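You operate a simulated robot arm through the tools that you are given. There is no shell and no other tool. Be economical: measure what you need, move in short steps, check, and stop when the job is done.

You run a simulated robot arm. Do the job below in one go: nothing can be reset, and whatever is moved stays where it is left.

Task
Give the damp towels 40 more minutes on the timed program.
Fine: each press of the time key adds 20 minutes; the door stays shut while it runs; switch off after.

The check looks at the end state, three seconds after you hand in, the way a careful person would. Anything else that was tipped, shoved, dropped, spilled or broken makes it a failure. Flat cloth is picked up by pressing the open fingertips on it (5 to 10 N) and closing them slowly along it; thin cloth reads only 2 to 8 mm in the jaws.

Robot
A 7-joint arm with a two-finger parallel gripper, fixed in place. Base frame: the origin is at the foot of the arm, x ahead of it, y to its left, z up. Readings come in m, degrees, newtons and seconds.
Its first joint turns from -149.0 to 149.0 degrees. Payload 3.43 kg.
Tool frame: the origin (TCP) lies between the finger pads and is the grasp point; the fingertips stand 0.03 m ahead of it; z points along the fingers, y is the line along which they close. Largest opening 0.094 m; finger width 0.028, thickness 0.01; the body of the gripper, 0.05 by 0.096 m, starts 0.055 m behind the TCP.
Orientation is told as [roll, pitch, yaw] about the base's x, y, z axes, in that order, counted from this pose: with the fingers straight down and closing along the base's y, the tool's x points along the base's -x, its y along +y and its z along -z.

Tools
- The arm moves only by the tool move_arm. Its argument "steps" is a list of rows, each a list of 7 numbers: the shift along the tool's x, y, z in units of 300 mm (1.0 is 300 mm), then the turn, a rotation vector about the tool's x, y, z in units of 60 degrees (1.0 is 60 degrees), then the closure, from 0 (fully open) to 1 (shut). In form: [[tx, ty, tz, ax, ay, az, jaw], ...]. A call has 1 to 8 rows; each row is the pose to reach, as a shift and turn from the pose commanded when the call began, along the tool's axes at that moment. A call with a number of a shift or a turn outside -1 to 1 is refused whole. Each row takes 0.2 s and may step no farther than 0.05 m and 8.6 degrees from the row before; otherwise, or with a gripper value out of range, the whole call is refused. A pose out of reach is approached as far as the arm can. The call stops where the force on the tool passes 40 N (or 10 N more than at its start, if that is more) or the arm is blocked; 0.2 s more then pass. Each finger travels about 0.045 m/s and halts on what it meets, pressing with about 38 N; the grip force reading is that of the motor and also rises with nothing between the fingers. The clock runs only during rows and for 0.2 s after the last one: add rows that repeat a pose to give the fingers time. It gives the time, the measured TCP pose, the force on the tool (base axes), the opening and the grip force at its end, in the units of the frame above (readings bear some noise), with the torque about the TCP (base axes, N m) and any sound that the robot's microphone picked up.
- Cameras (640 x 400 px; columns grow to the right, rows downward): "scene" is fixed at [0.4012, -0.5023, 1.2517]; the picture's right is [-0.23, -0.97, 0.00], its down [-0.90, 0.21, -0.39] and it looks along [0.38, -0.09, -0.92] (base axes); focal length 236 px, centre (320, 200). "wrist" rides on the gripper at [0.076, 0.014, -0.102] in the tool frame; the picture's right is [-0.18, 0.98, 0.00], its down [-0.75, -0.14, -0.64] and it looks along [-0.63, -0.12, 0.77] (tool axes); focal length 243 px, centre (320, 200). There is no depth. A picture from a camera that has moved, and an enlarged one, comes with that camera's place and axes in the base frame and with its lens.
- get_image(camera): a new picture of that camera. No time passes.
- zoom(camera, box): a new picture of the part [left, top, right, bottom] of that camera's present view, enlarged. No time passes.
- close_job(): hands the job in; it is judged then, once.

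Go step by step. Nothing tells you positions but the pictures and the camera data: compare them with the known pose of the tool, close in by small moves and look again before you grip or let go. The budget is 120 turns and 76 pictures, counting those below and the enlarged ones. Unless the task says otherwise, let go and move clear before handing in, and close with one line.

The tools are called after "Emit:" by a JSON object that holds its "fn" and its "kwargs". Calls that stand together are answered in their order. move_arm: Moves the arm, as the interface text tells. Its arguments: {"type":"object","properties":{"steps":{"type":"array"}},"required":["steps"]} The other tools are called the same way: get_image (camera) takes a picture; zoom (camera, box) takes an enlarged picture of a part of a camera's view; close_job () hands the job in.

At the start:

```text
t: 0.0
eef_pos: [0.655, -0.4326, 0.9877]
ee_rot: [0.0, 0.0, 0.0]
ft_force: [0.0, 0.3, 0.0]
moment: [0.04, 0.0, 0.01]
gripper_width: 0.0941
gripper_force: 0.1
```

scene: 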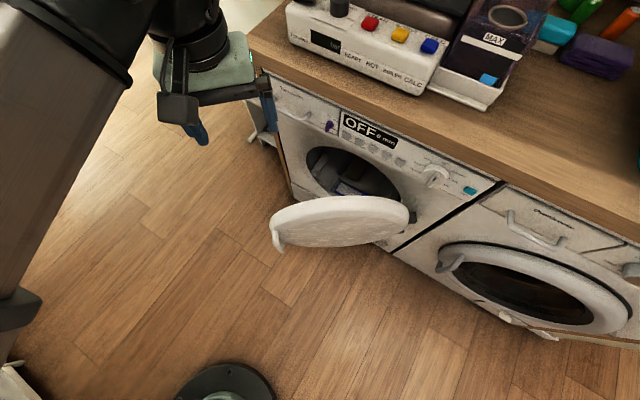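
wrist: 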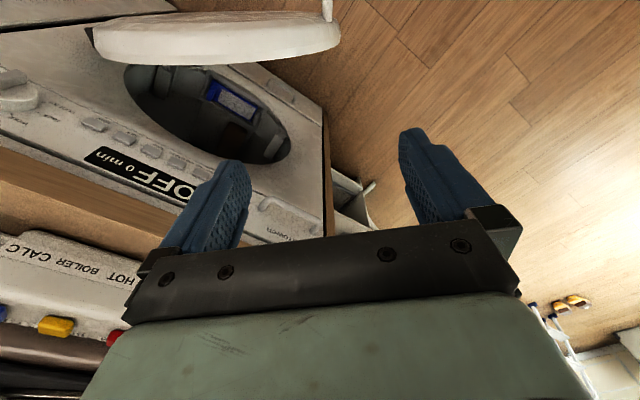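

I see two front-loaders under a counter; the left one shows "OFF 0 min" with its door open. I'll zoom in on the panels to tell which is the dryer and which keys there are.

Emit:
{"fn": "zoom", "kwargs": {"camera": "scene", "box": [250, 70, 490, 220]}}

Emit:
{"fn": "zoom", "kwargs": {"camera": "scene", "box": [400, 170, 640, 320]}}

Emit:
{"fn": "zoom", "kwargs": {"camera": "scene", "box": [250, 130, 430, 260]}}

Emit:
{"fn": "zoom", "kwargs": {"camera": "wrist", "box": [0, 30, 330, 240]}}

```text
2.67 times, centred on (370, 145) of scene
camera zoom: at [0.4012, -0.5023, 1.2517], right [-0.23, -0.97, 0.0], down [-0.9, 0.21, -0.39], along [0.38, -0.09, -0.92], focal length 630 px, centre (187, 347)
```

zoom: 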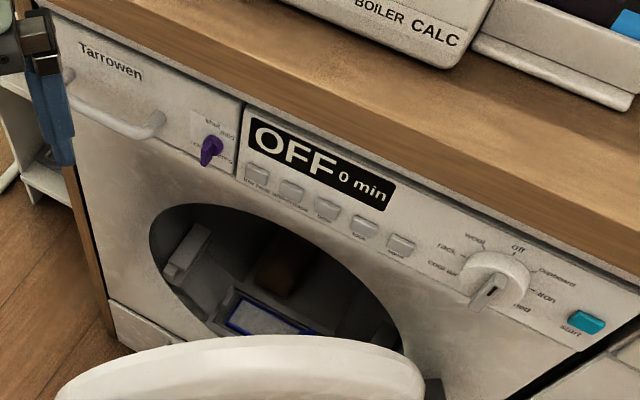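

```text
2.67 times, centred on (520, 245) of scene
camera zoom: at [0.4012, -0.5023, 1.2517], right [-0.23, -0.97, 0.0], down [-0.9, 0.21, -0.39], along [0.38, -0.09, -0.92], focal length 630 px, centre (-213, 80)
```

zoom: 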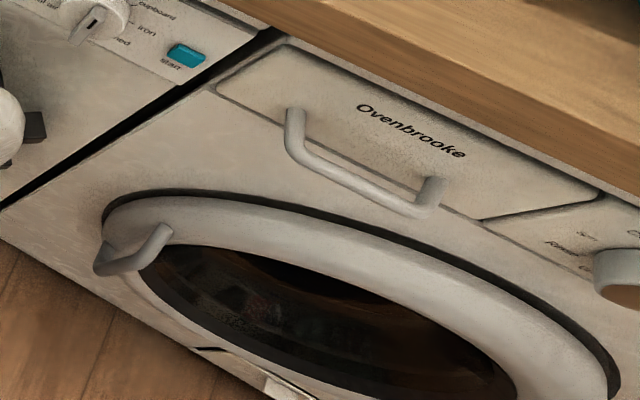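

```text
3.08 times, centred on (340, 195) of scene
camera zoom: at [0.4012, -0.5023, 1.2517], right [-0.23, -0.97, 0.0], down [-0.9, 0.21, -0.39], along [0.38, -0.09, -0.92], focal length 726 px, centre (258, 215)
```

zoom: 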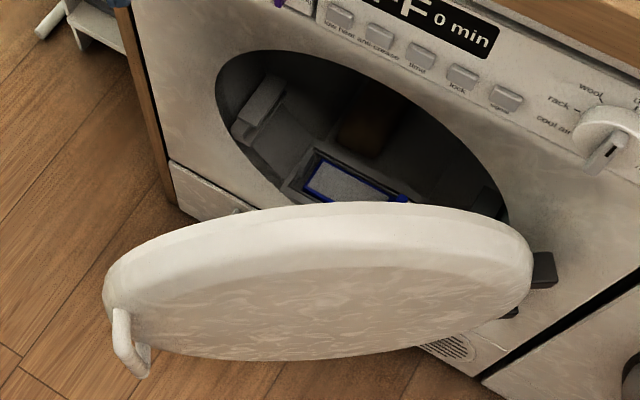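

```text
1.90 times, centred on (165, 135) of wrist
camera zoom: at [0.5776, -0.4192, 1.0908], right [0.18, 0.98, 0.0], down [0.75, -0.14, 0.64], along [0.63, -0.12, -0.77], focal length 462 px, centre (615, 324)
```

zoom: 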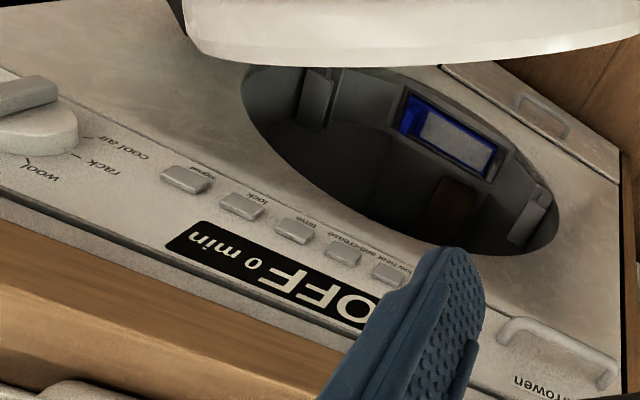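

The left machine (Tarrowen) is a dryer with keys low heat, anti-crease, time, lock and signal. It has a programme dial, a start key and a half-open door, and I put the time key near (0.709, -0.708, 0.758). I'll zoom in on the labels, the drum and the other objects.

Emit:
{"fn": "zoom", "kwargs": {"camera": "scene", "box": [405, 145, 495, 205]}}

Emit:
{"fn": "zoom", "kwargs": {"camera": "scene", "box": [310, 105, 410, 175]}}

Emit:
{"fn": "zoom", "kwargs": {"camera": "scene", "box": [295, 140, 415, 215]}}

Emit:
{"fn": "zoom", "kwargs": {"camera": "scene", "box": [400, 0, 640, 150]}}

Emit:
{"fn": "zoom", "kwargs": {"camera": "wrist", "box": [110, 55, 300, 175]}}

```text
6.67 times, centred on (450, 175) of scene
camera zoom: at [0.4012, -0.5023, 1.2517], right [-0.23, -0.97, 0.0], down [-0.9, 0.21, -0.39], along [0.38, -0.09, -0.92], focal length 1574 px, centre (-547, 367)
```

zoom: 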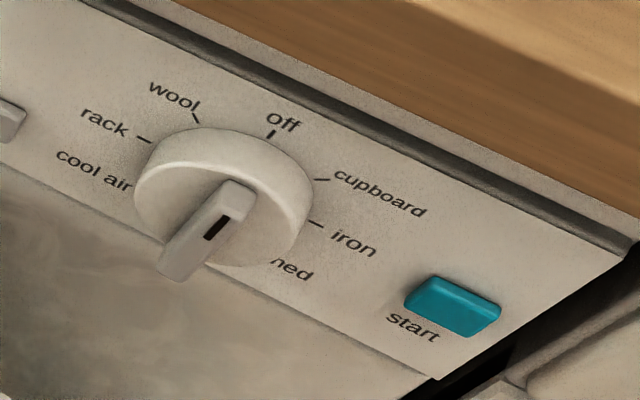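

```text
5.71 times, centred on (360, 140) of scene
camera zoom: at [0.4012, -0.5023, 1.2517], right [-0.23, -0.97, 0.0], down [-0.9, 0.21, -0.39], along [0.38, -0.09, -0.92], focal length 1349 px, centre (91, 543)
```

zoom: 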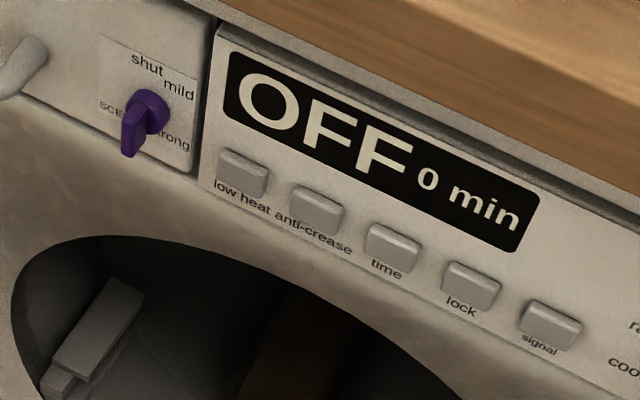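

```text
5.33 times, centred on (355, 178) of scene
camera zoom: at [0.4012, -0.5023, 1.2517], right [-0.23, -0.97, 0.0], down [-0.9, 0.21, -0.39], along [0.38, -0.09, -0.92], focal length 1259 px, centre (133, 320)
```

zoom: 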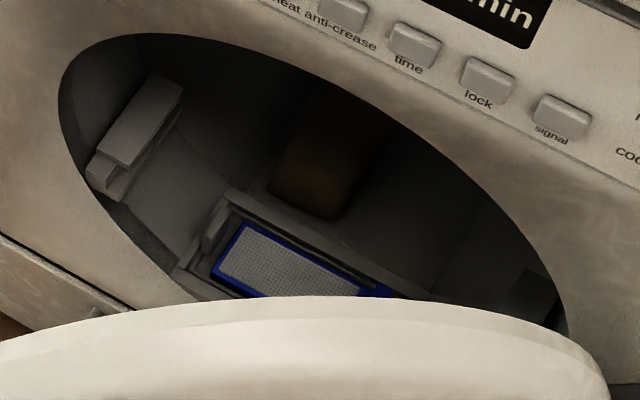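

```text
2.67 times, centred on (520, 75) of scene
camera zoom: at [0.4012, -0.5023, 1.2517], right [-0.23, -0.97, 0.0], down [-0.9, 0.21, -0.39], along [0.38, -0.09, -0.92], focal length 630 px, centre (-213, 533)
```

zoom: 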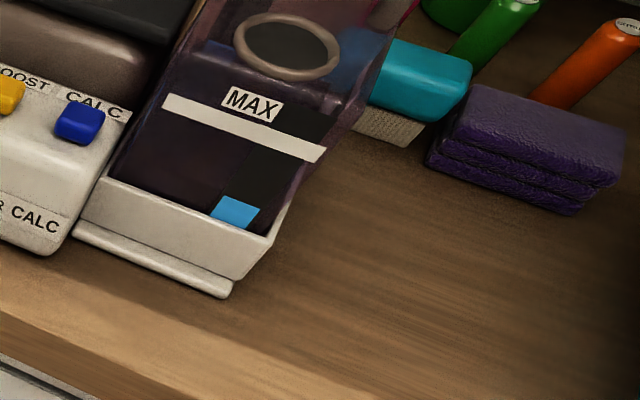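

```text
3.33 times, centred on (205, 115) of wrist
camera zoom: at [0.5776, -0.4192, 1.0908], right [0.18, 0.98, 0.0], down [0.75, -0.14, 0.64], along [0.63, -0.12, -0.77], focal length 809 px, centre (703, 483)
```

zoom: 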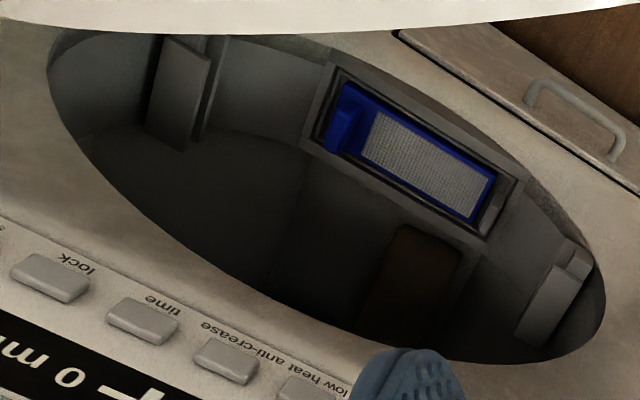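

The dial sits under the panel's right half, and its "timed" mark is partly hidden, so I need a face-on view. I'll yaw the tool to face the machine.

Emit:
{"fn": "move_arm", "kwargs": {"steps": [[0, 0, 0, 0, 0, 0.125, 0], [0, 0, 0, 0, 0, 0.25, 0], [0, 0, 0, 0, 0, 0.375, 0], [0, 0, 0, 0, 0, 0.5, 0], [0, 0, 0, 0, 0, 0.625, 0], [0, 0, 0, 0, 0, 0.75, 0]]}}

```text
t: 1.4
eef_pos: [0.6543, -0.4331, 0.9878]
ee_rot: [-0.1, 0.0, -45.1]
ft_force: [0.2, -0.5, -0.8]
moment: [0.02, 0.0, 0.03]
gripper_width: 0.0939
gripper_force: 0.1
```

Now I'll pitch the fingers up towards horizontal while backing off a little.

Emit:
{"fn": "move_arm", "kwargs": {"steps": [[0.03, 0, 0, 0, -0.125, 0, 0], [0.06, 0, 0, 0, -0.25, 0, 0], [0.09, 0, 0, 0, -0.375, 0, 0], [0.12, 0, 0, 0, -0.5, 0, 0], [0.15, 0, 0, 0, -0.625, 0, 0], [0.18, 0, 0, 0, -0.75, 0, 0], [0.21, 0, 0, 0, -0.875, 0, 0], [0.24, 0, 0, 0, -1.0, 0, 0]]}}

Emit:
{"fn": "get_image", "kwargs": {"camera": "wrist"}}

Emit:
{"fn": "get_image", "kwargs": {"camera": "scene"}}

```text
t: 3.2
eef_pos: [0.6042, -0.3843, 0.9863]
ee_rot: [-0.1, -60.2, -44.9]
ft_force: [-0.1, 0.1, 0.6]
moment: [-0.02, -0.02, 0.01]
gripper_width: 0.0939
gripper_force: 0.1
```

```text
64 pictures are left
camera wrist: at [0.5241, -0.2835, 0.9726], right [0.76, 0.63, 0.16], down [-0.23, 0.03, 0.97], along [0.61, -0.78, 0.17], focal length 243 px, centre (320, 200)
```

wrist: 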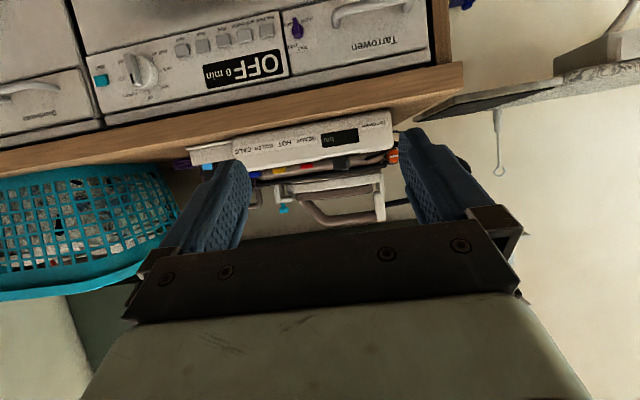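

```text
63 pictures are left
```

scene: 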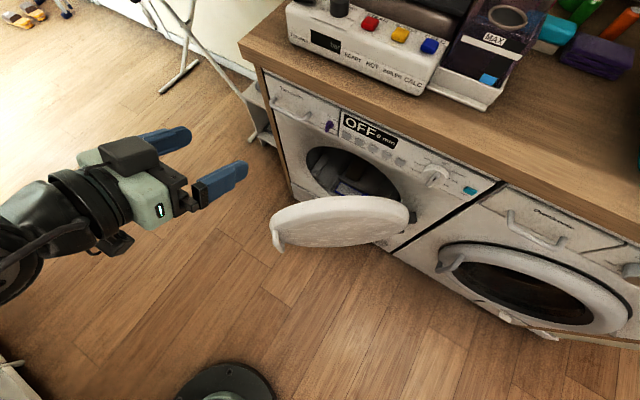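

The wrist view is upside-down but shows the panel face-on, and there's a teal basket on the counter at the far right. I'll zoom in on the dial and the basket.

Emit:
{"fn": "zoom", "kwargs": {"camera": "wrist", "box": [80, 30, 200, 110]}}

Emit:
{"fn": "zoom", "kwargs": {"camera": "wrist", "box": [0, 150, 200, 300]}}

```text
5.00 times, centred on (140, 70) of wrist
camera zoom: at [0.5241, -0.2835, 0.9726], right [0.76, 0.63, 0.16], down [-0.23, 0.03, 0.97], along [0.61, -0.78, 0.17], focal length 1213 px, centre (1220, 850)
```

zoom: 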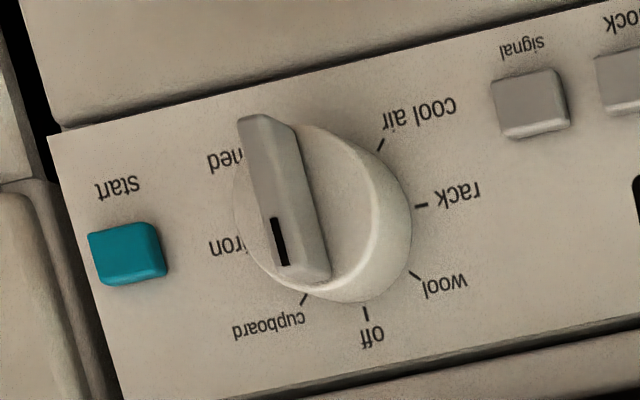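

```text
2.67 times, centred on (100, 225) of wrist
camera zoom: at [0.5241, -0.2835, 0.9726], right [0.76, 0.63, 0.16], down [-0.23, 0.03, 0.97], along [0.61, -0.78, 0.17], focal length 647 px, centre (907, 133)
```

zoom: 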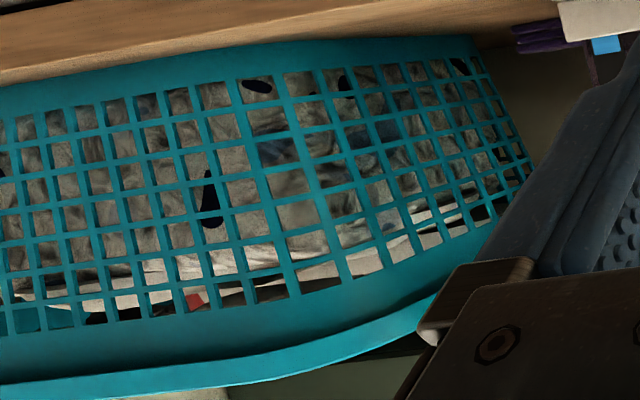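

The dial's mark points at "off", and "timed" is third clockwise from there. I'll lower the wrist to look into the drum before closing the door.

Emit:
{"fn": "move_arm", "kwargs": {"steps": [[0.11, 0, 0.03, 0, 0.06, 0, 0], [0.22, 0, 0.06, 0, 0.12, 0, 0], [0.33, 0, 0.09, 0, 0.18, 0, 0], [0.44, 0, 0.12, 0, 0.24, 0, 0], [0.55, 0, 0.155, 0, 0.3, 0, 0], [0.66, 0, 0.19, 0, 0.333, 0, 0]]}}

Emit:
{"fn": "get_image", "kwargs": {"camera": "wrist"}}

```text
t: 4.6
eef_pos: [0.5737, -0.3498, 0.7854]
ee_rot: [-0.1, -39.9, -45.0]
ft_force: [-0.8, -0.3, 0.8]
moment: [0.04, 0.05, 0.0]
gripper_width: 0.0941
gripper_force: 0.1
out of reach, approached as far as the arm can: row 2, 3, 4, 5, 6
```

```text
60 pictures are left
camera wrist: at [0.4952, -0.2518, 0.8158], right [0.79, 0.6, 0.12], down [0.02, -0.22, 0.98], along [0.61, -0.77, -0.18], focal length 243 px, centre (320, 200)
```

wrist: 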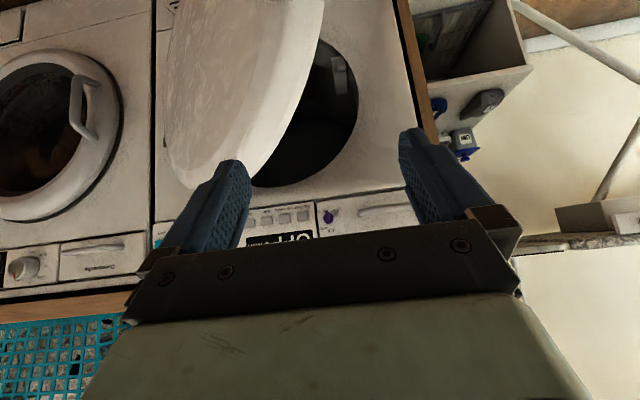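

The door blocks part of the drum, so I'll zoom in on the visible part.

Emit:
{"fn": "zoom", "kwargs": {"camera": "wrist", "box": [230, 20, 410, 200]}}

Emit:
{"fn": "zoom", "kwargs": {"camera": "wrist", "box": [0, 20, 180, 140]}}

```text
2.22 times, centred on (320, 110) of wrist
camera zoom: at [0.4952, -0.2518, 0.8158], right [0.79, 0.6, 0.12], down [0.02, -0.22, 0.98], along [0.61, -0.77, -0.18], focal length 539 px, centre (320, 400)
```

zoom: 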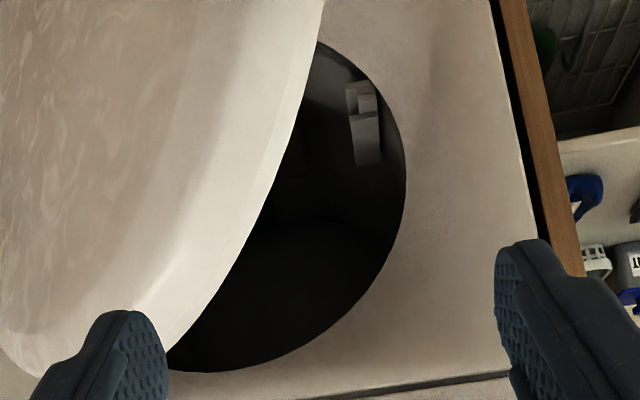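

```text
3.33 times, centred on (90, 80) of wrist
camera zoom: at [0.4952, -0.2518, 0.8158], right [0.79, 0.6, 0.12], down [0.02, -0.22, 0.98], along [0.61, -0.77, -0.18], focal length 809 px, centre (1087, 600)
```

zoom: 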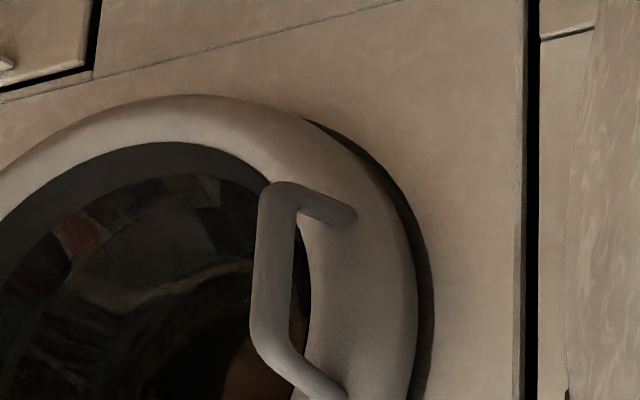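

I'll shift left and turn towards the drum so I can see past the door and check what's inside.

Emit:
{"fn": "move_arm", "kwargs": {"steps": [[0, 0.12, 0, 0.04, 0, 0.045, 0], [0, 0.24, 0, 0.08, 0, 0.09, 0], [0, 0.36, 0, 0.12, 0, 0.135, 0], [0, 0.48, 0, 0.16, 0, 0.18, 0], [0, 0.6, 0, 0.2, 0, 0.225, 0], [0, 0.7, 0, 0.22, 0, 0.26, 0]]}}

Emit:
{"fn": "zoom", "kwargs": {"camera": "wrist", "box": [140, 0, 460, 200]}}

```text
t: 6.0
eef_pos: [0.7226, -0.2006, 0.7873]
ee_rot: [-0.1, -40.0, -65.4]
ft_force: [-0.1, -0.4, -0.1]
moment: [-0.03, 0.03, 0.01]
gripper_width: 0.094
gripper_force: 0.0
```

```text
2.00 times, centred on (300, 100) of wrist
camera zoom: at [0.6831, -0.0821, 0.818], right [0.95, 0.28, 0.12], down [-0.06, -0.21, 0.98], along [0.3, -0.94, -0.18], focal length 485 px, centre (360, 400)
```

zoom: 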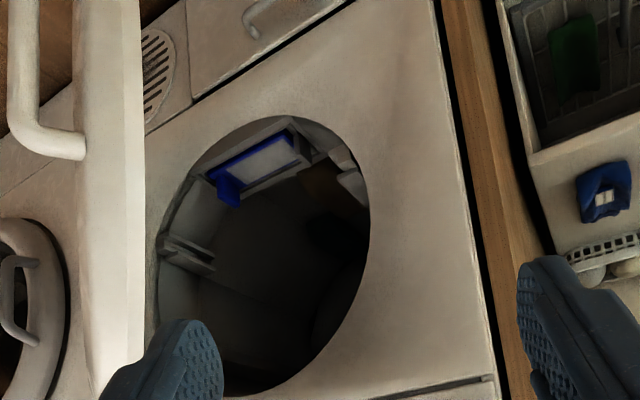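

Emit:
{"fn": "zoom", "kwargs": {"camera": "wrist", "box": [215, 50, 335, 200]}}

```text
2.67 times, centred on (275, 125) of wrist
camera zoom: at [0.6831, -0.0821, 0.818], right [0.95, 0.28, 0.12], down [-0.06, -0.21, 0.98], along [0.3, -0.94, -0.18], focal length 647 px, centre (440, 400)
```

zoom: 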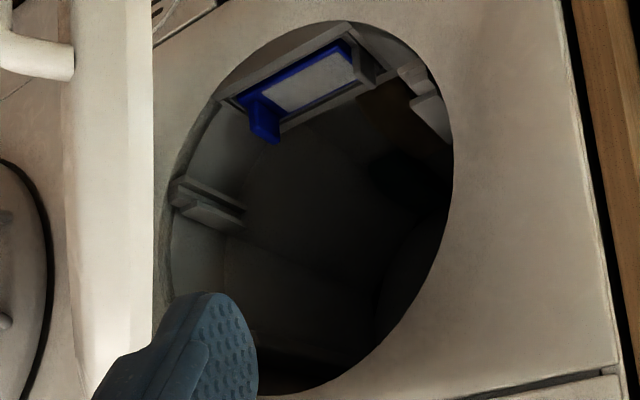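

The drum holds a brown and a dark towel, and the blue lint filter is seated. The door is hinged on the right and open about 40°, so I'll close it by pushing its outer face. First I'll go back to the centre and close the fingers.

Emit:
{"fn": "move_arm", "kwargs": {"steps": [[-0.017, -0.12, 0.014, -0.027, 0, -0.032, 1], [-0.034, -0.24, 0.028, -0.054, 0, -0.064, 1], [-0.05, -0.36, 0.042, -0.08, 0, -0.096, 1], [-0.067, -0.48, 0.056, -0.107, 0, -0.128, 1], [-0.084, -0.6, 0.07, -0.134, 0, -0.16, 1], [-0.1, -0.72, 0.084, -0.16, 0, -0.192, 1], [-0.117, -0.84, 0.098, -0.187, 0, -0.224, 1], [-0.134, -0.965, 0.112, -0.214, 0, -0.255, 1]]}}

```text
t: 7.8
eef_pos: [0.5291, -0.4136, 0.7816]
ee_rot: [-0.1, -39.9, -45.3]
ft_force: [-0.2, 0.3, -0.6]
moment: [-0.01, 0.01, -0.01]
gripper_width: 0.0
gripper_force: 33.3
out of reach, approached as far as the arm can: row 5, 6, 7, 8
```

The arm is limited close to its base, so I'll push the door with the fingers tilted. Now lowering to door height in front of the door.

Emit:
{"fn": "move_arm", "kwargs": {"steps": [[0.075, 0, 0.11, 0, 0, 0, 1], [0.15, 0, 0.22, 0, 0, 0, 1], [0.225, 0, 0.33, 0, 0, 0, 1], [0.3, 0, 0.44, 0, 0, 0, 1], [0.378, 0, 0.553, 0, 0, 0, 1]]}}

Emit:
{"fn": "get_image", "kwargs": {"camera": "scene"}}

Emit:
{"fn": "get_image", "kwargs": {"camera": "wrist"}}

```text
t: 9.0
eef_pos: [0.5424, -0.4221, 0.5816]
ee_rot: [-0.1, -40.0, -45.4]
ft_force: [0.7, -0.9, -0.1]
moment: [-0.02, 0.01, -0.02]
gripper_width: 0.0
gripper_force: 32.6
```

```text
55 pictures are left
```

scene: 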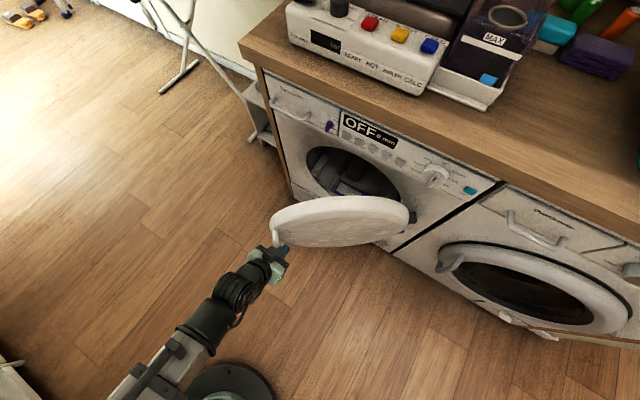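

```text
54 pictures are left
camera wrist: at [0.4644, -0.3243, 0.6107], right [0.8, 0.59, 0.12], down [0.02, -0.21, 0.98], along [0.6, -0.78, -0.18], focal length 243 px, centre (320, 200)
```

wrist: 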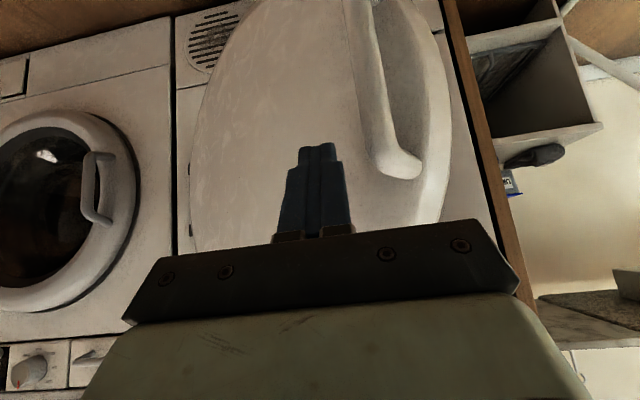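

The fingertips face the door's outer face, just inboard of the handle. I'll push straight towards the machine.

Emit:
{"fn": "move_arm", "kwargs": {"steps": [[-0.051, 0, 0.043, 0, 0, 0, 1], [-0.102, 0, 0.086, 0, 0, 0, 1], [-0.153, 0, 0.129, 0, 0, 0, 1], [-0.204, 0, 0.172, 0, 0, 0, 1], [-0.255, 0, 0.214, 0, 0, 0, 1], [-0.306, 0, 0.257, 0, 0, 0, 1], [-0.357, 0, 0.3, 0, 0, 0, 1], [-0.408, 0, 0.343, 0, 0, 0, 1]]}}

Emit:
{"fn": "get_image", "kwargs": {"camera": "scene"}}

```text
t: 10.8
eef_pos: [0.6527, -0.5383, 0.5828]
ee_rot: [-0.1, -40.1, -45.3]
ft_force: [0.4, -0.1, -0.3]
moment: [0.02, -0.01, 0.02]
gripper_width: 0.0
gripper_force: 32.8
```

```text
53 pictures are left
```

scene: 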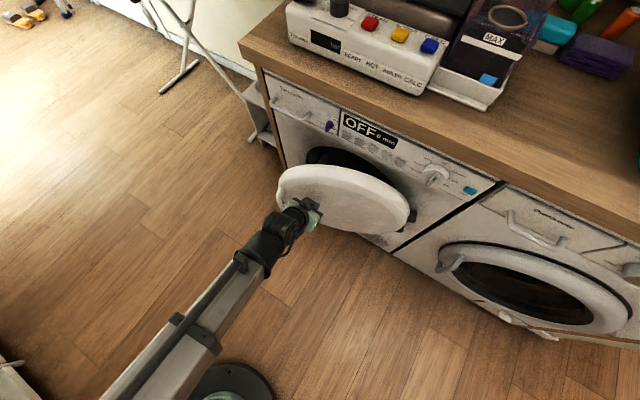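

The door is swinging shut without resistance, so I'll keep pushing.

Emit:
{"fn": "move_arm", "kwargs": {"steps": [[-0.051, 0, 0.043, 0, 0, 0, 1], [-0.089, 0, 0.075, 0, 0, 0, 1], [-0.128, 0, 0.107, 0, 0, 0, 1], [-0.166, 0, 0.139, 0, 0, 0, 1], [-0.191, 0, 0.161, 0, 0, 0, 1], [-0.217, 0, 0.182, 0, 0, 0, 1], [-0.243, 0, 0.204, 0, 0, 0, 1], [-0.268, 0, 0.225, 0, 0, 0, 1]]}}

Emit:
{"fn": "get_image", "kwargs": {"camera": "scene"}}

```text
t: 12.5
eef_pos: [0.7178, -0.6044, 0.5808]
ee_rot: [0.0, -39.4, -45.4]
ft_force: [-3.5, 4.5, 1.3]
moment: [0.04, 0.04, 0.01]
gripper_width: 0.0001
gripper_force: 33.1
stopped in row 8: the force on the tool passed its limit at 50 N (the readings are from after the stop); the commanded pose is now the measured one
```

```text
52 pictures are left
```

scene: 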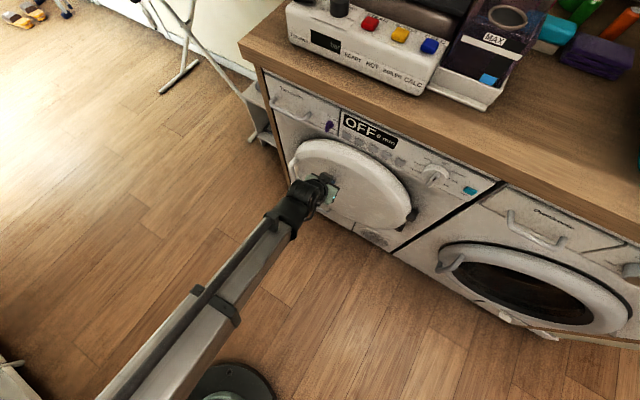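

The door looks closed, but I heard no click. I'll zoom in on its edge.

Emit:
{"fn": "zoom", "kwargs": {"camera": "scene", "box": [270, 110, 430, 250]}}

Emit:
{"fn": "get_image", "kwargs": {"camera": "wrist"}}

```text
2.86 times, centred on (350, 180) of scene
camera zoom: at [0.4012, -0.5023, 1.2517], right [-0.23, -0.97, 0.0], down [-0.9, 0.21, -0.39], along [0.38, -0.09, -0.92], focal length 675 px, centre (234, 257)
```

zoom: 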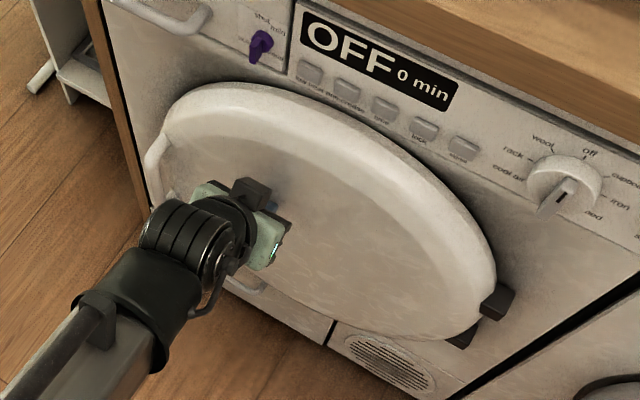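

```text
50 pictures are left
camera wrist: at [0.6408, -0.5047, 0.6122], right [0.8, 0.59, 0.12], down [0.02, -0.22, 0.97], along [0.6, -0.78, -0.19], focal length 243 px, centre (320, 200)
```

wrist: 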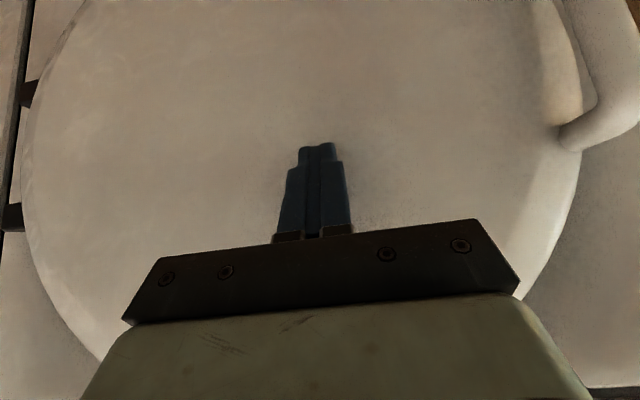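

It looks flush. I'll give one more gentle push to be sure it's latched.

Emit:
{"fn": "move_arm", "kwargs": {"steps": [[-0.01, 0, 0.009, 0, 0, 0, 1], [-0.02, 0, 0.018, 0, 0, 0, 1], [-0.03, 0, 0.026, 0, 0, 0, 1], [-0.04, 0, 0.034, 0, 0, 0, 1], [-0.05, 0, 0.042, 0, 0, 0, 1]]}}

```text
t: 13.0
eef_pos: [0.718, -0.6034, 0.5798]
ee_rot: [-0.1, -38.8, -45.5]
ft_force: [-3.3, 3.5, 1.5]
moment: [0.03, 0.0, 0.02]
gripper_width: 0.0
gripper_force: 33.2
stopped in row 2: the force on the tool passed its limit at 47 N (the readings are from after the stop); the commanded pose is now the measured one
```

The door is firmly shut. I'll back off and rise to panel height.

Emit:
{"fn": "move_arm", "kwargs": {"steps": [[0.104, 0, -0.084, 0, 0, 0, 1], [0.208, 0, -0.167, 0, 0, 0, 1], [0.197, 0, -0.287, 0, 0, 0, 1], [0.113, 0, -0.391, 0, 0, 0, 1], [0.03, 0, -0.495, 0, 0, 0, 1], [-0.054, 0, -0.598, 0, 0, 0, 1], [-0.158, 0, -0.728, 0, 0, 0, 1]]}}

Emit:
{"fn": "get_image", "kwargs": {"camera": "scene"}}

```text
t: 14.6
eef_pos: [0.6441, -0.5317, 0.7817]
ee_rot: [-0.1, -38.9, -45.4]
ft_force: [-1.3, -0.7, -0.2]
moment: [0.03, -0.01, 0.02]
gripper_width: 0.0
gripper_force: 34.1
```

```text
49 pictures are left
```

scene: 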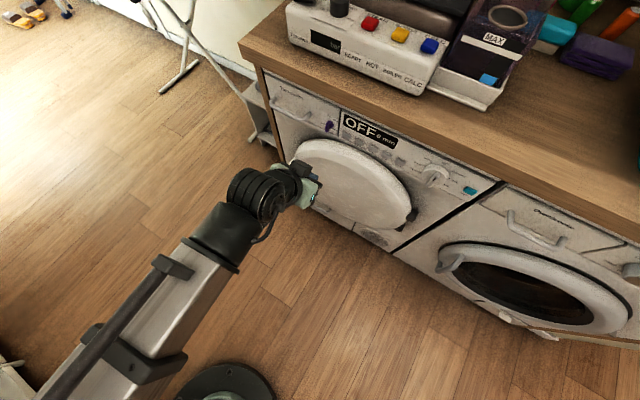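

The door stays closed. Next I'll pitch the tool to horizontal and move right, in front of the dial, with the jaws part open.

Emit:
{"fn": "move_arm", "kwargs": {"steps": [[0, -0.097, 0, 0, -0.107, 0, 0.4], [0, -0.194, 0, 0, -0.213, 0, 0.4], [0, -0.291, 0, 0, -0.32, 0, 0.4], [0, -0.388, 0, 0, -0.427, 0, 0.4], [0, -0.485, 0, 0, -0.533, 0, 0.4], [0, -0.582, 0, 0, -0.64, 0, 0.4], [0, -0.679, 0, 0, -0.747, 0, 0.4], [0, -0.775, 0, 0, -0.853, 0, 0.4]]}}

Emit:
{"fn": "get_image", "kwargs": {"camera": "wrist"}}

Emit:
{"fn": "get_image", "kwargs": {"camera": "scene"}}

```text
t: 16.4
eef_pos: [0.4815, -0.6956, 0.7786]
ee_rot: [-87.0, -89.2, 41.9]
ft_force: [-1.3, -0.6, -0.3]
moment: [0.06, 0.01, 0.05]
gripper_width: 0.0566
gripper_force: 0.3
```

```text
48 pictures are left
camera wrist: at [0.4185, -0.6132, 0.7022], right [0.7, 0.69, 0.17], down [-0.55, 0.36, 0.76], along [0.46, -0.62, 0.63], focal length 243 px, centre (320, 200)
```

wrist: 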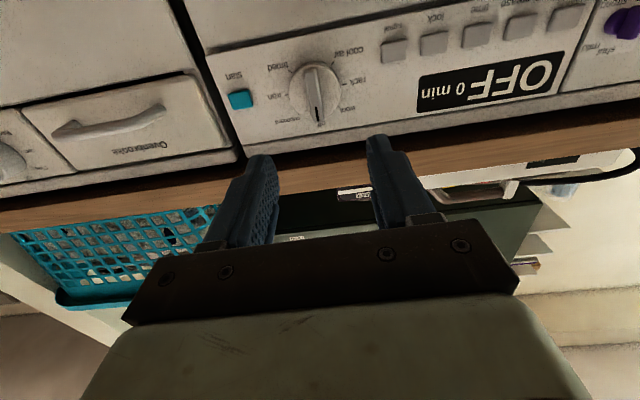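

```text
47 pictures are left
```

scene: 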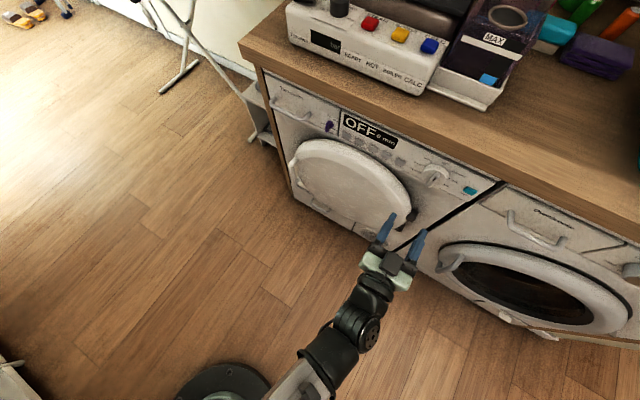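

The tool is horizontal in front of the panel. I'll zoom in on the dial to measure its centre and the "timed" mark.

Emit:
{"fn": "zoom", "kwargs": {"camera": "wrist", "box": [220, 30, 400, 140]}}

```text
3.56 times, centred on (310, 85) of wrist
camera zoom: at [0.4185, -0.6132, 0.7022], right [0.7, 0.69, 0.17], down [-0.55, 0.36, 0.76], along [0.46, -0.62, 0.63], focal length 863 px, centre (356, 609)
```

zoom: 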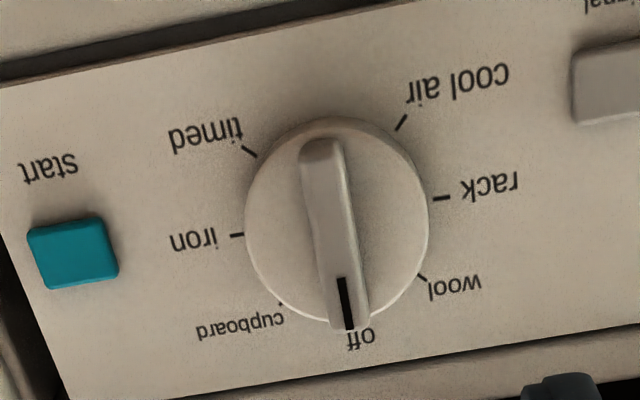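

The ticks are 45° apart, so "timed" is 135° clockwise from "off". The bar handle's centre is about R 0.155, z 0.775, and I'll move in most of the way.

Emit:
{"fn": "move_arm", "kwargs": {"steps": [[0.003, -0.003, 0.08, 0, 0, 0, 0.4], [0.006, -0.007, 0.16, 0, 0, 0, 0.4], [0.009, -0.01, 0.24, 0, 0, 0, 0.4], [0.012, -0.013, 0.32, 0, 0, 0, 0.4]]}}

Emit:
{"fn": "get_image", "kwargs": {"camera": "wrist"}}

Emit:
{"fn": "zoom", "kwargs": {"camera": "scene", "box": [380, 130, 500, 205]}}

```text
t: 17.4
eef_pos: [0.5473, -0.7676, 0.7778]
ee_rot: [-131.3, -89.8, 86.0]
ft_force: [-0.3, -0.1, 0.0]
moment: [-0.01, 0.0, -0.01]
gripper_width: 0.0565
gripper_force: 0.1
```

```text
45 pictures are left
camera wrist: at [0.4845, -0.6847, 0.7013], right [0.7, 0.69, 0.18], down [-0.55, 0.36, 0.75], along [0.45, -0.63, 0.63], focal length 243 px, centre (320, 200)
```

wrist: 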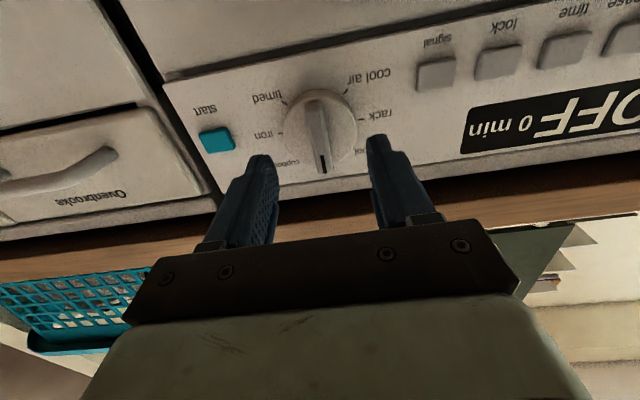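

```text
5.33 times, centred on (440, 168) of scene
camera zoom: at [0.4012, -0.5023, 1.2517], right [-0.23, -0.97, 0.0], down [-0.9, 0.21, -0.39], along [0.38, -0.09, -0.92], focal length 1259 px, centre (-320, 373)
```

zoom: 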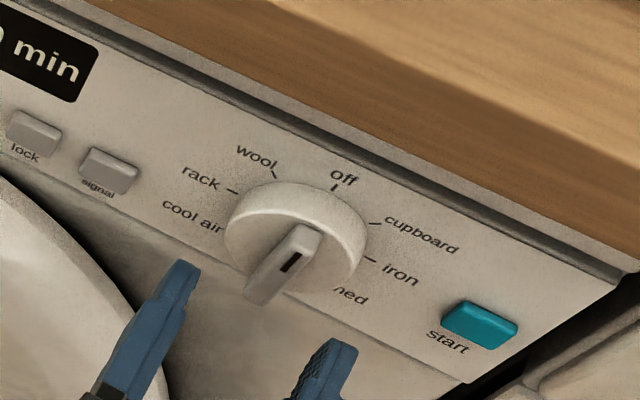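

The fingers straddle the bar. I'll advance the last 25 mm and close on it.

Emit:
{"fn": "move_arm", "kwargs": {"steps": [[0.007, 0, 0.028, 0, 0, 0, 0.4], [0.015, 0, 0.056, 0, 0, 0, 0.4], [0.015, 0, 0.083, 0, 0, 0, 0.4], [0.015, 0, 0.083, 0, 0, 0, 0.7], [0.015, 0, 0.083, 0, 0, 0, 1], [0.015, 0, 0.083, 0, 0, 0, 1], [0.015, 0, 0.083, 0, 0, 0, 1]]}}

Emit:
{"fn": "zoom", "kwargs": {"camera": "scene", "box": [380, 130, 500, 205]}}

Emit:
{"fn": "zoom", "kwargs": {"camera": "wrist", "box": [180, 60, 460, 250]}}

```text
t: 19.0
eef_pos: [0.5644, -0.786, 0.7708]
ee_rot: [-133.1, -89.9, 87.6]
ft_force: [1.3, 0.8, 0.8]
moment: [0.05, 0.08, 0.2]
gripper_width: 0.0121
gripper_force: 38.6
```

```text
5.33 times, centred on (440, 168) of scene
camera zoom: at [0.4012, -0.5023, 1.2517], right [-0.23, -0.97, 0.0], down [-0.9, 0.21, -0.39], along [0.38, -0.09, -0.92], focal length 1259 px, centre (-320, 373)
```

zoom: 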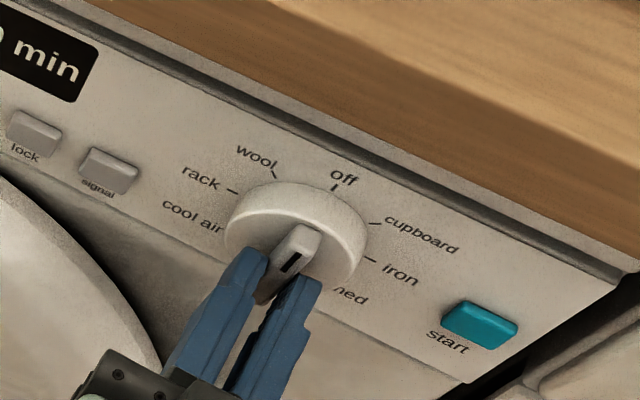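

```text
2.11 times, centred on (320, 155) of wrist
camera zoom: at [0.5016, -0.7024, 0.6959], right [0.7, 0.69, 0.18], down [-0.55, 0.36, 0.75], along [0.45, -0.63, 0.63], focal length 511 px, centre (320, 295)
```

zoom: 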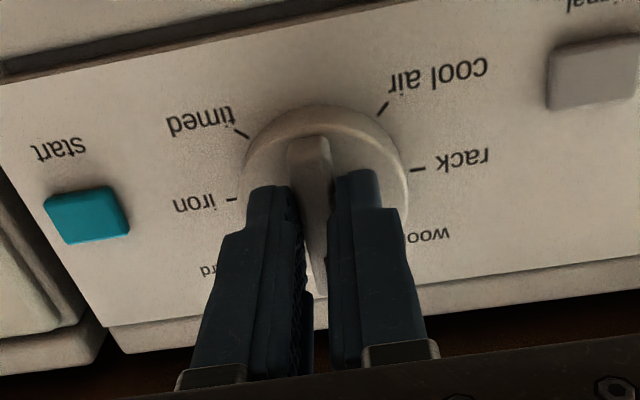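

The bar is gripped at 12 mm. I'll turn it 45° clockwise and check the direction.

Emit:
{"fn": "move_arm", "kwargs": {"steps": [[0, 0, 0, 0, 0, 0.125, 1], [0, 0, 0, 0, 0, 0.25, 1], [0, 0, 0, 0, 0, 0.375, 1], [0, 0, 0, 0, 0, 0.5, 1], [0, 0, 0, 0, 0, 0.625, 1], [0, 0, 0, 0, 0, 0.75, 1]]}}

Emit:
{"fn": "zoom", "kwargs": {"camera": "scene", "box": [320, 100, 500, 215]}}

```text
t: 20.4
eef_pos: [0.5663, -0.7836, 0.774]
ee_rot: [90.3, -45.0, -135.5]
ft_force: [22.8, 13.7, 1.8]
moment: [0.02, 0.24, 0.9]
gripper_width: 0.012
gripper_force: 44.9
```

```text
3.48 times, centred on (410, 158) of scene
camera zoom: at [0.4012, -0.5023, 1.2517], right [-0.23, -0.97, 0.0], down [-0.9, 0.21, -0.39], along [0.38, -0.09, -0.92], focal length 821 px, centre (7, 348)
```

zoom: 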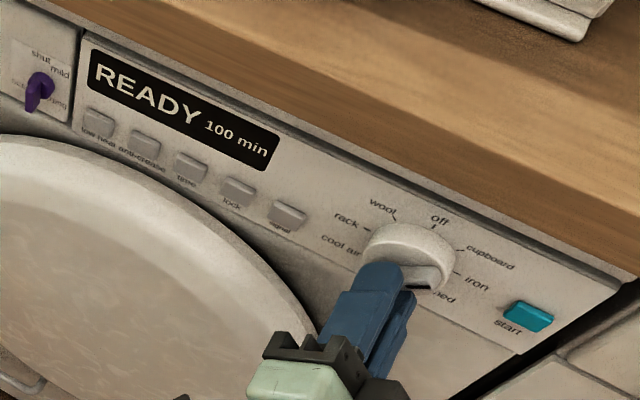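

The display reads "READY 100 min", so it's on cupboard and the direction is right. I'll turn another 45°, shifting slightly because the knob's axis sits a bit above my grip.

Emit:
{"fn": "move_arm", "kwargs": {"steps": [[0, 0.014, 0, 0, 0, 0, 1], [0, 0.017, 0, 0, 0, 0.125, 1], [0, 0.02, 0, 0, 0, 0.25, 1], [0, 0.022, 0, 0, 0, 0.375, 1], [0, 0.024, 0, 0, 0, 0.5, 1], [0, 0.026, 0, 0, 0, 0.625, 1], [0, 0.028, 0, 0, 0, 0.75, 1]]}}

Emit:
{"fn": "zoom", "kwargs": {"camera": "scene", "box": [320, 100, 500, 215]}}

```text
t: 22.0
eef_pos: [0.5666, -0.7822, 0.7765]
ee_rot: [89.8, 0.3, -135.7]
ft_force: [-28.8, -3.0, -18.7]
moment: [0.38, 0.25, 0.15]
gripper_width: 0.012
gripper_force: 45.0
```

```text
3.48 times, centred on (410, 158) of scene
camera zoom: at [0.4012, -0.5023, 1.2517], right [-0.23, -0.97, 0.0], down [-0.9, 0.21, -0.39], along [0.38, -0.09, -0.92], focal length 821 px, centre (7, 348)
```

zoom: 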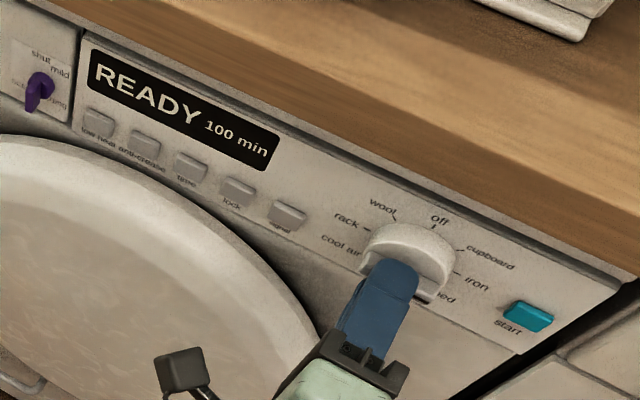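

I over-compensated a little, so I'll ease the side load and turn the remaining 45°.

Emit:
{"fn": "move_arm", "kwargs": {"steps": [[-0.008, -0.008, -0.003, 0, 0, 0, 1], [-0.009, -0.007, -0.003, 0, 0, 0.125, 1], [-0.01, -0.005, -0.003, 0, 0, 0.25, 1], [-0.011, -0.003, -0.003, 0, 0, 0.375, 1], [-0.012, -0.002, -0.003, 0, 0, 0.5, 1], [-0.012, 0, -0.003, 0, 0, 0.625, 1], [-0.012, 0, -0.003, 0, 0, 0.75, 1]]}}

Emit:
{"fn": "zoom", "kwargs": {"camera": "scene", "box": [320, 100, 500, 215]}}

Emit:
{"fn": "get_image", "kwargs": {"camera": "wrist"}}

```text
t: 23.6
eef_pos: [0.5665, -0.7831, 0.7792]
ee_rot: [90.1, 45.1, -135.3]
ft_force: [-2.9, -23.2, 16.2]
moment: [0.23, 0.42, -1.14]
gripper_width: 0.012
gripper_force: 45.0
```

```text
3.48 times, centred on (410, 158) of scene
camera zoom: at [0.4012, -0.5023, 1.2517], right [-0.23, -0.97, 0.0], down [-0.9, 0.21, -0.39], along [0.38, -0.09, -0.92], focal length 821 px, centre (7, 348)
```

zoom: 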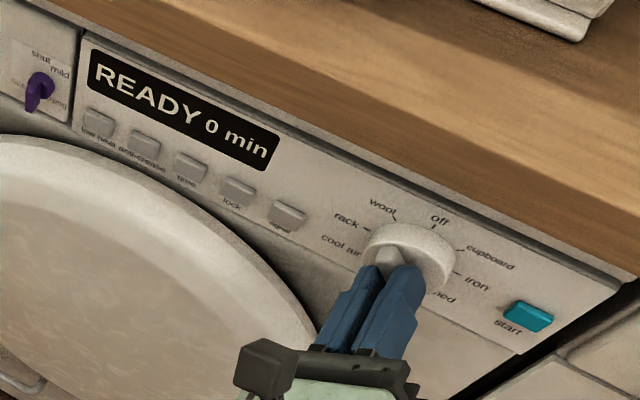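

```text
38 pictures are left
camera wrist: at [0.5249, -0.6792, 0.8435], right [-0.59, -0.58, 0.56], down [-0.76, 0.15, -0.64], along [0.28, -0.8, -0.53], focal length 243 px, centre (320, 200)
```

wrist: 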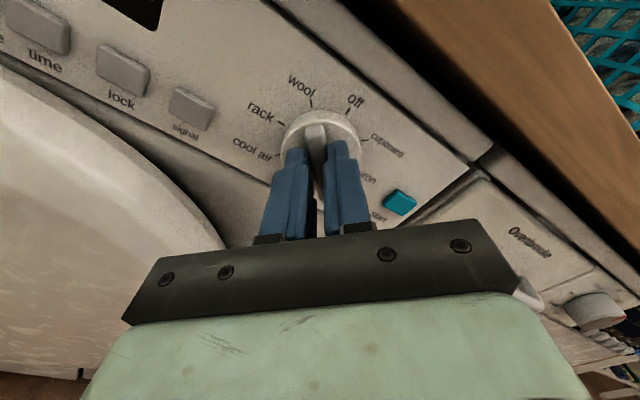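

"READY 0 min" means the timed program is selected. I'll release and back straight off.

Emit:
{"fn": "move_arm", "kwargs": {"steps": [[0, 0, 0, 0, 0, 0, 0.7], [0, 0, 0, 0, 0, 0, 0.6], [0, 0, 0, 0, 0, 0, 0.6], [0, 0, -0.07, 0, 0, 0, 0.6], [0, 0, -0.18, 0, 0, 0, 0.6], [0, 0, -0.3, 0, 0, 0, 0.6]]}}

Emit:
{"fn": "get_image", "kwargs": {"camera": "wrist"}}

```text
t: 25.0
eef_pos: [0.5047, -0.7171, 0.7777]
ee_rot: [90.0, 44.9, -135.4]
ft_force: [1.5, -0.7, -0.7]
moment: [0.0, -0.01, 0.0]
gripper_width: 0.0376
gripper_force: 0.1
```

```text
37 pictures are left
camera wrist: at [0.463, -0.6123, 0.8426], right [-0.59, -0.58, 0.57], down [-0.76, 0.15, -0.63], along [0.28, -0.8, -0.53], focal length 243 px, centre (320, 200)
```

wrist: 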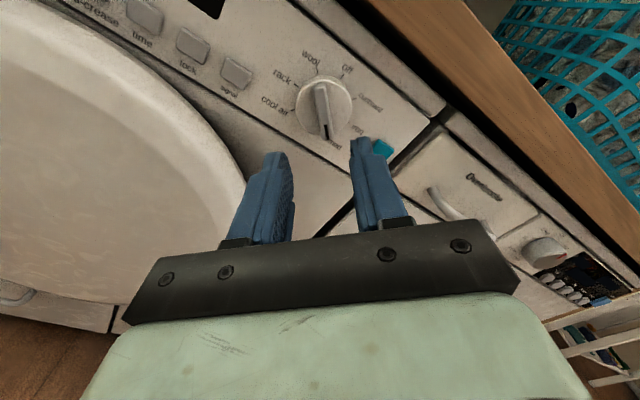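

The dial mark is on "timed". Now I'll go to the time key at about R 0.00, z 0.755 with the fingers closed and the camera rolled on top.

Emit:
{"fn": "move_arm", "kwargs": {"steps": [[0.05, -0.067, 0.022, 0, 0, 0.125, 1], [0.1, -0.134, 0.044, 0, 0, 0.25, 1], [0.15, -0.2, 0.066, 0, 0, 0.375, 1], [0.2, -0.268, 0.088, 0, 0, 0.5, 1], [0.25, -0.335, 0.11, 0, 0, 0.625, 1], [0.299, -0.403, 0.133, 0, 0, 0.75, 1]]}}

Emit:
{"fn": "get_image", "kwargs": {"camera": "wrist"}}

Emit:
{"fn": "zoom", "kwargs": {"camera": "scene", "box": [310, 100, 430, 175]}}

```text
t: 26.4
eef_pos: [0.6297, -0.6515, 0.7574]
ee_rot: [-13.6, 89.8, 122.3]
ft_force: [-0.2, -0.5, -0.1]
moment: [0.02, 0.01, 0.01]
gripper_width: 0.0003
gripper_force: 33.1
out of reach, approached as far as the arm can: row 6
```

```text
36 pictures are left
camera wrist: at [0.5453, -0.5914, 0.8348], right [-0.69, -0.7, -0.19], down [-0.36, 0.55, -0.75], along [0.63, -0.45, -0.63], focal length 243 px, centre (320, 200)
```

wrist: 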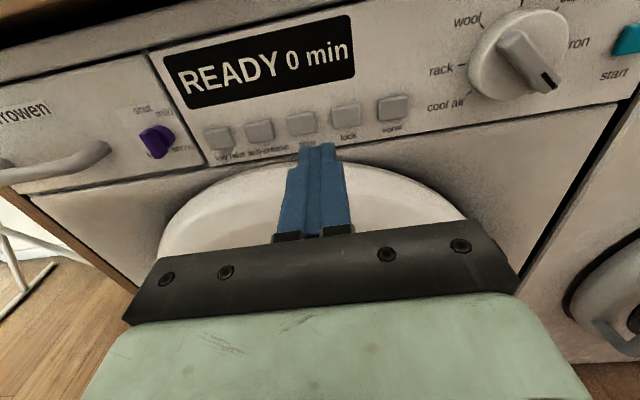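

```text
5.33 times, centred on (370, 138) of scene
camera zoom: at [0.4012, -0.5023, 1.2517], right [-0.23, -0.97, 0.0], down [-0.9, 0.21, -0.39], along [0.38, -0.09, -0.92], focal length 1259 px, centre (53, 533)
```

zoom: 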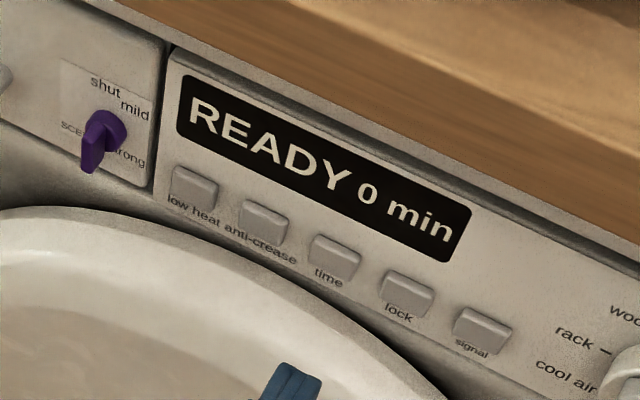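

The arm hit a joint limit just short of the last row, 14 mm to the right. I'll roll back 12° and see where it settles.

Emit:
{"fn": "move_arm", "kwargs": {"steps": [[0, 0, 0, 0, 0, -0.1, 1], [0, 0, 0, 0, 0, -0.2, 1], [0, 0, 0, 0, 0, -0.2, 1]]}}

```text
t: 27.2
eef_pos: [0.6223, -0.6576, 0.7589]
ee_rot: [89.6, 77.8, -135.2]
ft_force: [-0.4, -0.3, -0.5]
moment: [0.03, 0.02, -0.04]
gripper_width: 0.0
gripper_force: 32.7
out of reach, approached as far as the arm can: row 1, 2, 3
```

Emit:
{"fn": "move_arm", "kwargs": {"steps": [[0, 0, 0, 0, 0, -0.14, 1], [0, 0, 0, 0, 0, -0.28, 1], [0, 0, 0, 0, 0, -0.42, 1], [0, 0, 0, 0, 0, -0.56, 1], [0, 0, 0, 0, 0, -0.7, 1], [0, 0, 0, 0, 0, -0.84, 1], [0, 0, 0, 0, 0, -0.98, 1]]}}

```text
t: 28.8
eef_pos: [0.6209, -0.6589, 0.7602]
ee_rot: [89.9, 19.1, -134.9]
ft_force: [0.1, 0.4, -0.2]
moment: [0.0, 0.0, -0.01]
gripper_width: 0.0
gripper_force: 32.7
```

Now it's reachable. I'll level the roll and line up with the time key.

Emit:
{"fn": "move_arm", "kwargs": {"steps": [[0.026, -0.013, 0, 0, 0, -0.1, 1], [0.052, -0.026, 0, 0, 0, -0.2, 1], [0.079, -0.038, 0, 0, 0, -0.318, 1]]}}

Emit:
{"fn": "get_image", "kwargs": {"camera": "wrist"}}

```text
t: 29.6
eef_pos: [0.6277, -0.6492, 0.7609]
ee_rot: [89.7, -0.1, -134.1]
ft_force: [0.8, 0.5, -0.3]
moment: [0.01, 0.01, 0.01]
gripper_width: 0.0
gripper_force: 33.1
out of reach, approached as far as the arm can: row 1, 2, 3
```

```text
34 pictures are left
camera wrist: at [0.607, -0.5232, 0.7767], right [-0.12, -0.13, 0.98], down [-0.99, -0.09, -0.14], along [0.11, -0.99, -0.12], focal length 243 px, centre (320, 200)
```

wrist: 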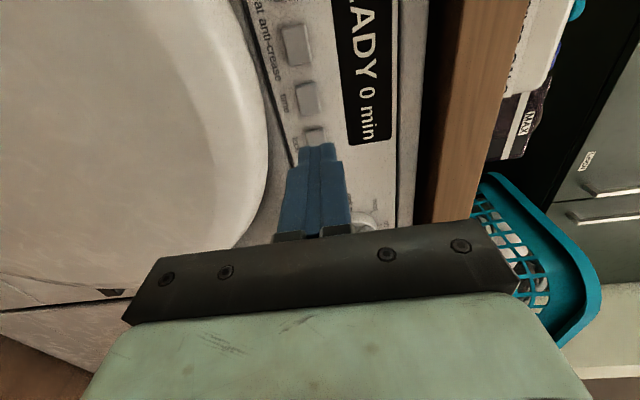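

The arm hits a wrist limit near R 0 in this roll. I'll unroll to the original orientation, which reached further left, and press with the fingers tilted a little downward.

Emit:
{"fn": "move_arm", "kwargs": {"steps": [[0, 0, -0.02, 0, 0, -0.14, 1], [0, 0, -0.03, 0, 0, -0.28, 1], [0, 0, -0.04, 0, 0, -0.42, 1], [0, 0, -0.05, 0, 0, -0.56, 1], [0, 0, -0.06, 0, 0, -0.7, 1], [0, 0, -0.07, 0, 0, -0.84, 1], [0, 0, -0.08, 0, 0, -0.98, 1]]}}

Emit:
{"fn": "move_arm", "kwargs": {"steps": [[0, 0, 0, 0, 0, -0.13, 1], [0, 0, 0, 0, 0, -0.26, 1], [0, 0, 0, 0, 0, -0.39, 1], [0, 0, 0, 0, 0, -0.52, 1]]}}

```text
t: 31.2
eef_pos: [0.6068, -0.6393, 0.7633]
ee_rot: [89.8, -58.9, -134.5]
ft_force: [1.0, 0.1, 0.4]
moment: [0.0, 0.02, 0.0]
gripper_width: 0.0
gripper_force: 33.4
out of reach, approached as far as the arm can: row 1, 2, 3, 4, 5, 6, 7
```

```text
t: 32.2
eef_pos: [0.6053, -0.6399, 0.7638]
ee_rot: [-44.6, -89.9, -0.2]
ft_force: [1.2, -0.5, 0.0]
moment: [0.02, -0.02, -0.03]
gripper_width: 0.0003
gripper_force: 33.3
```

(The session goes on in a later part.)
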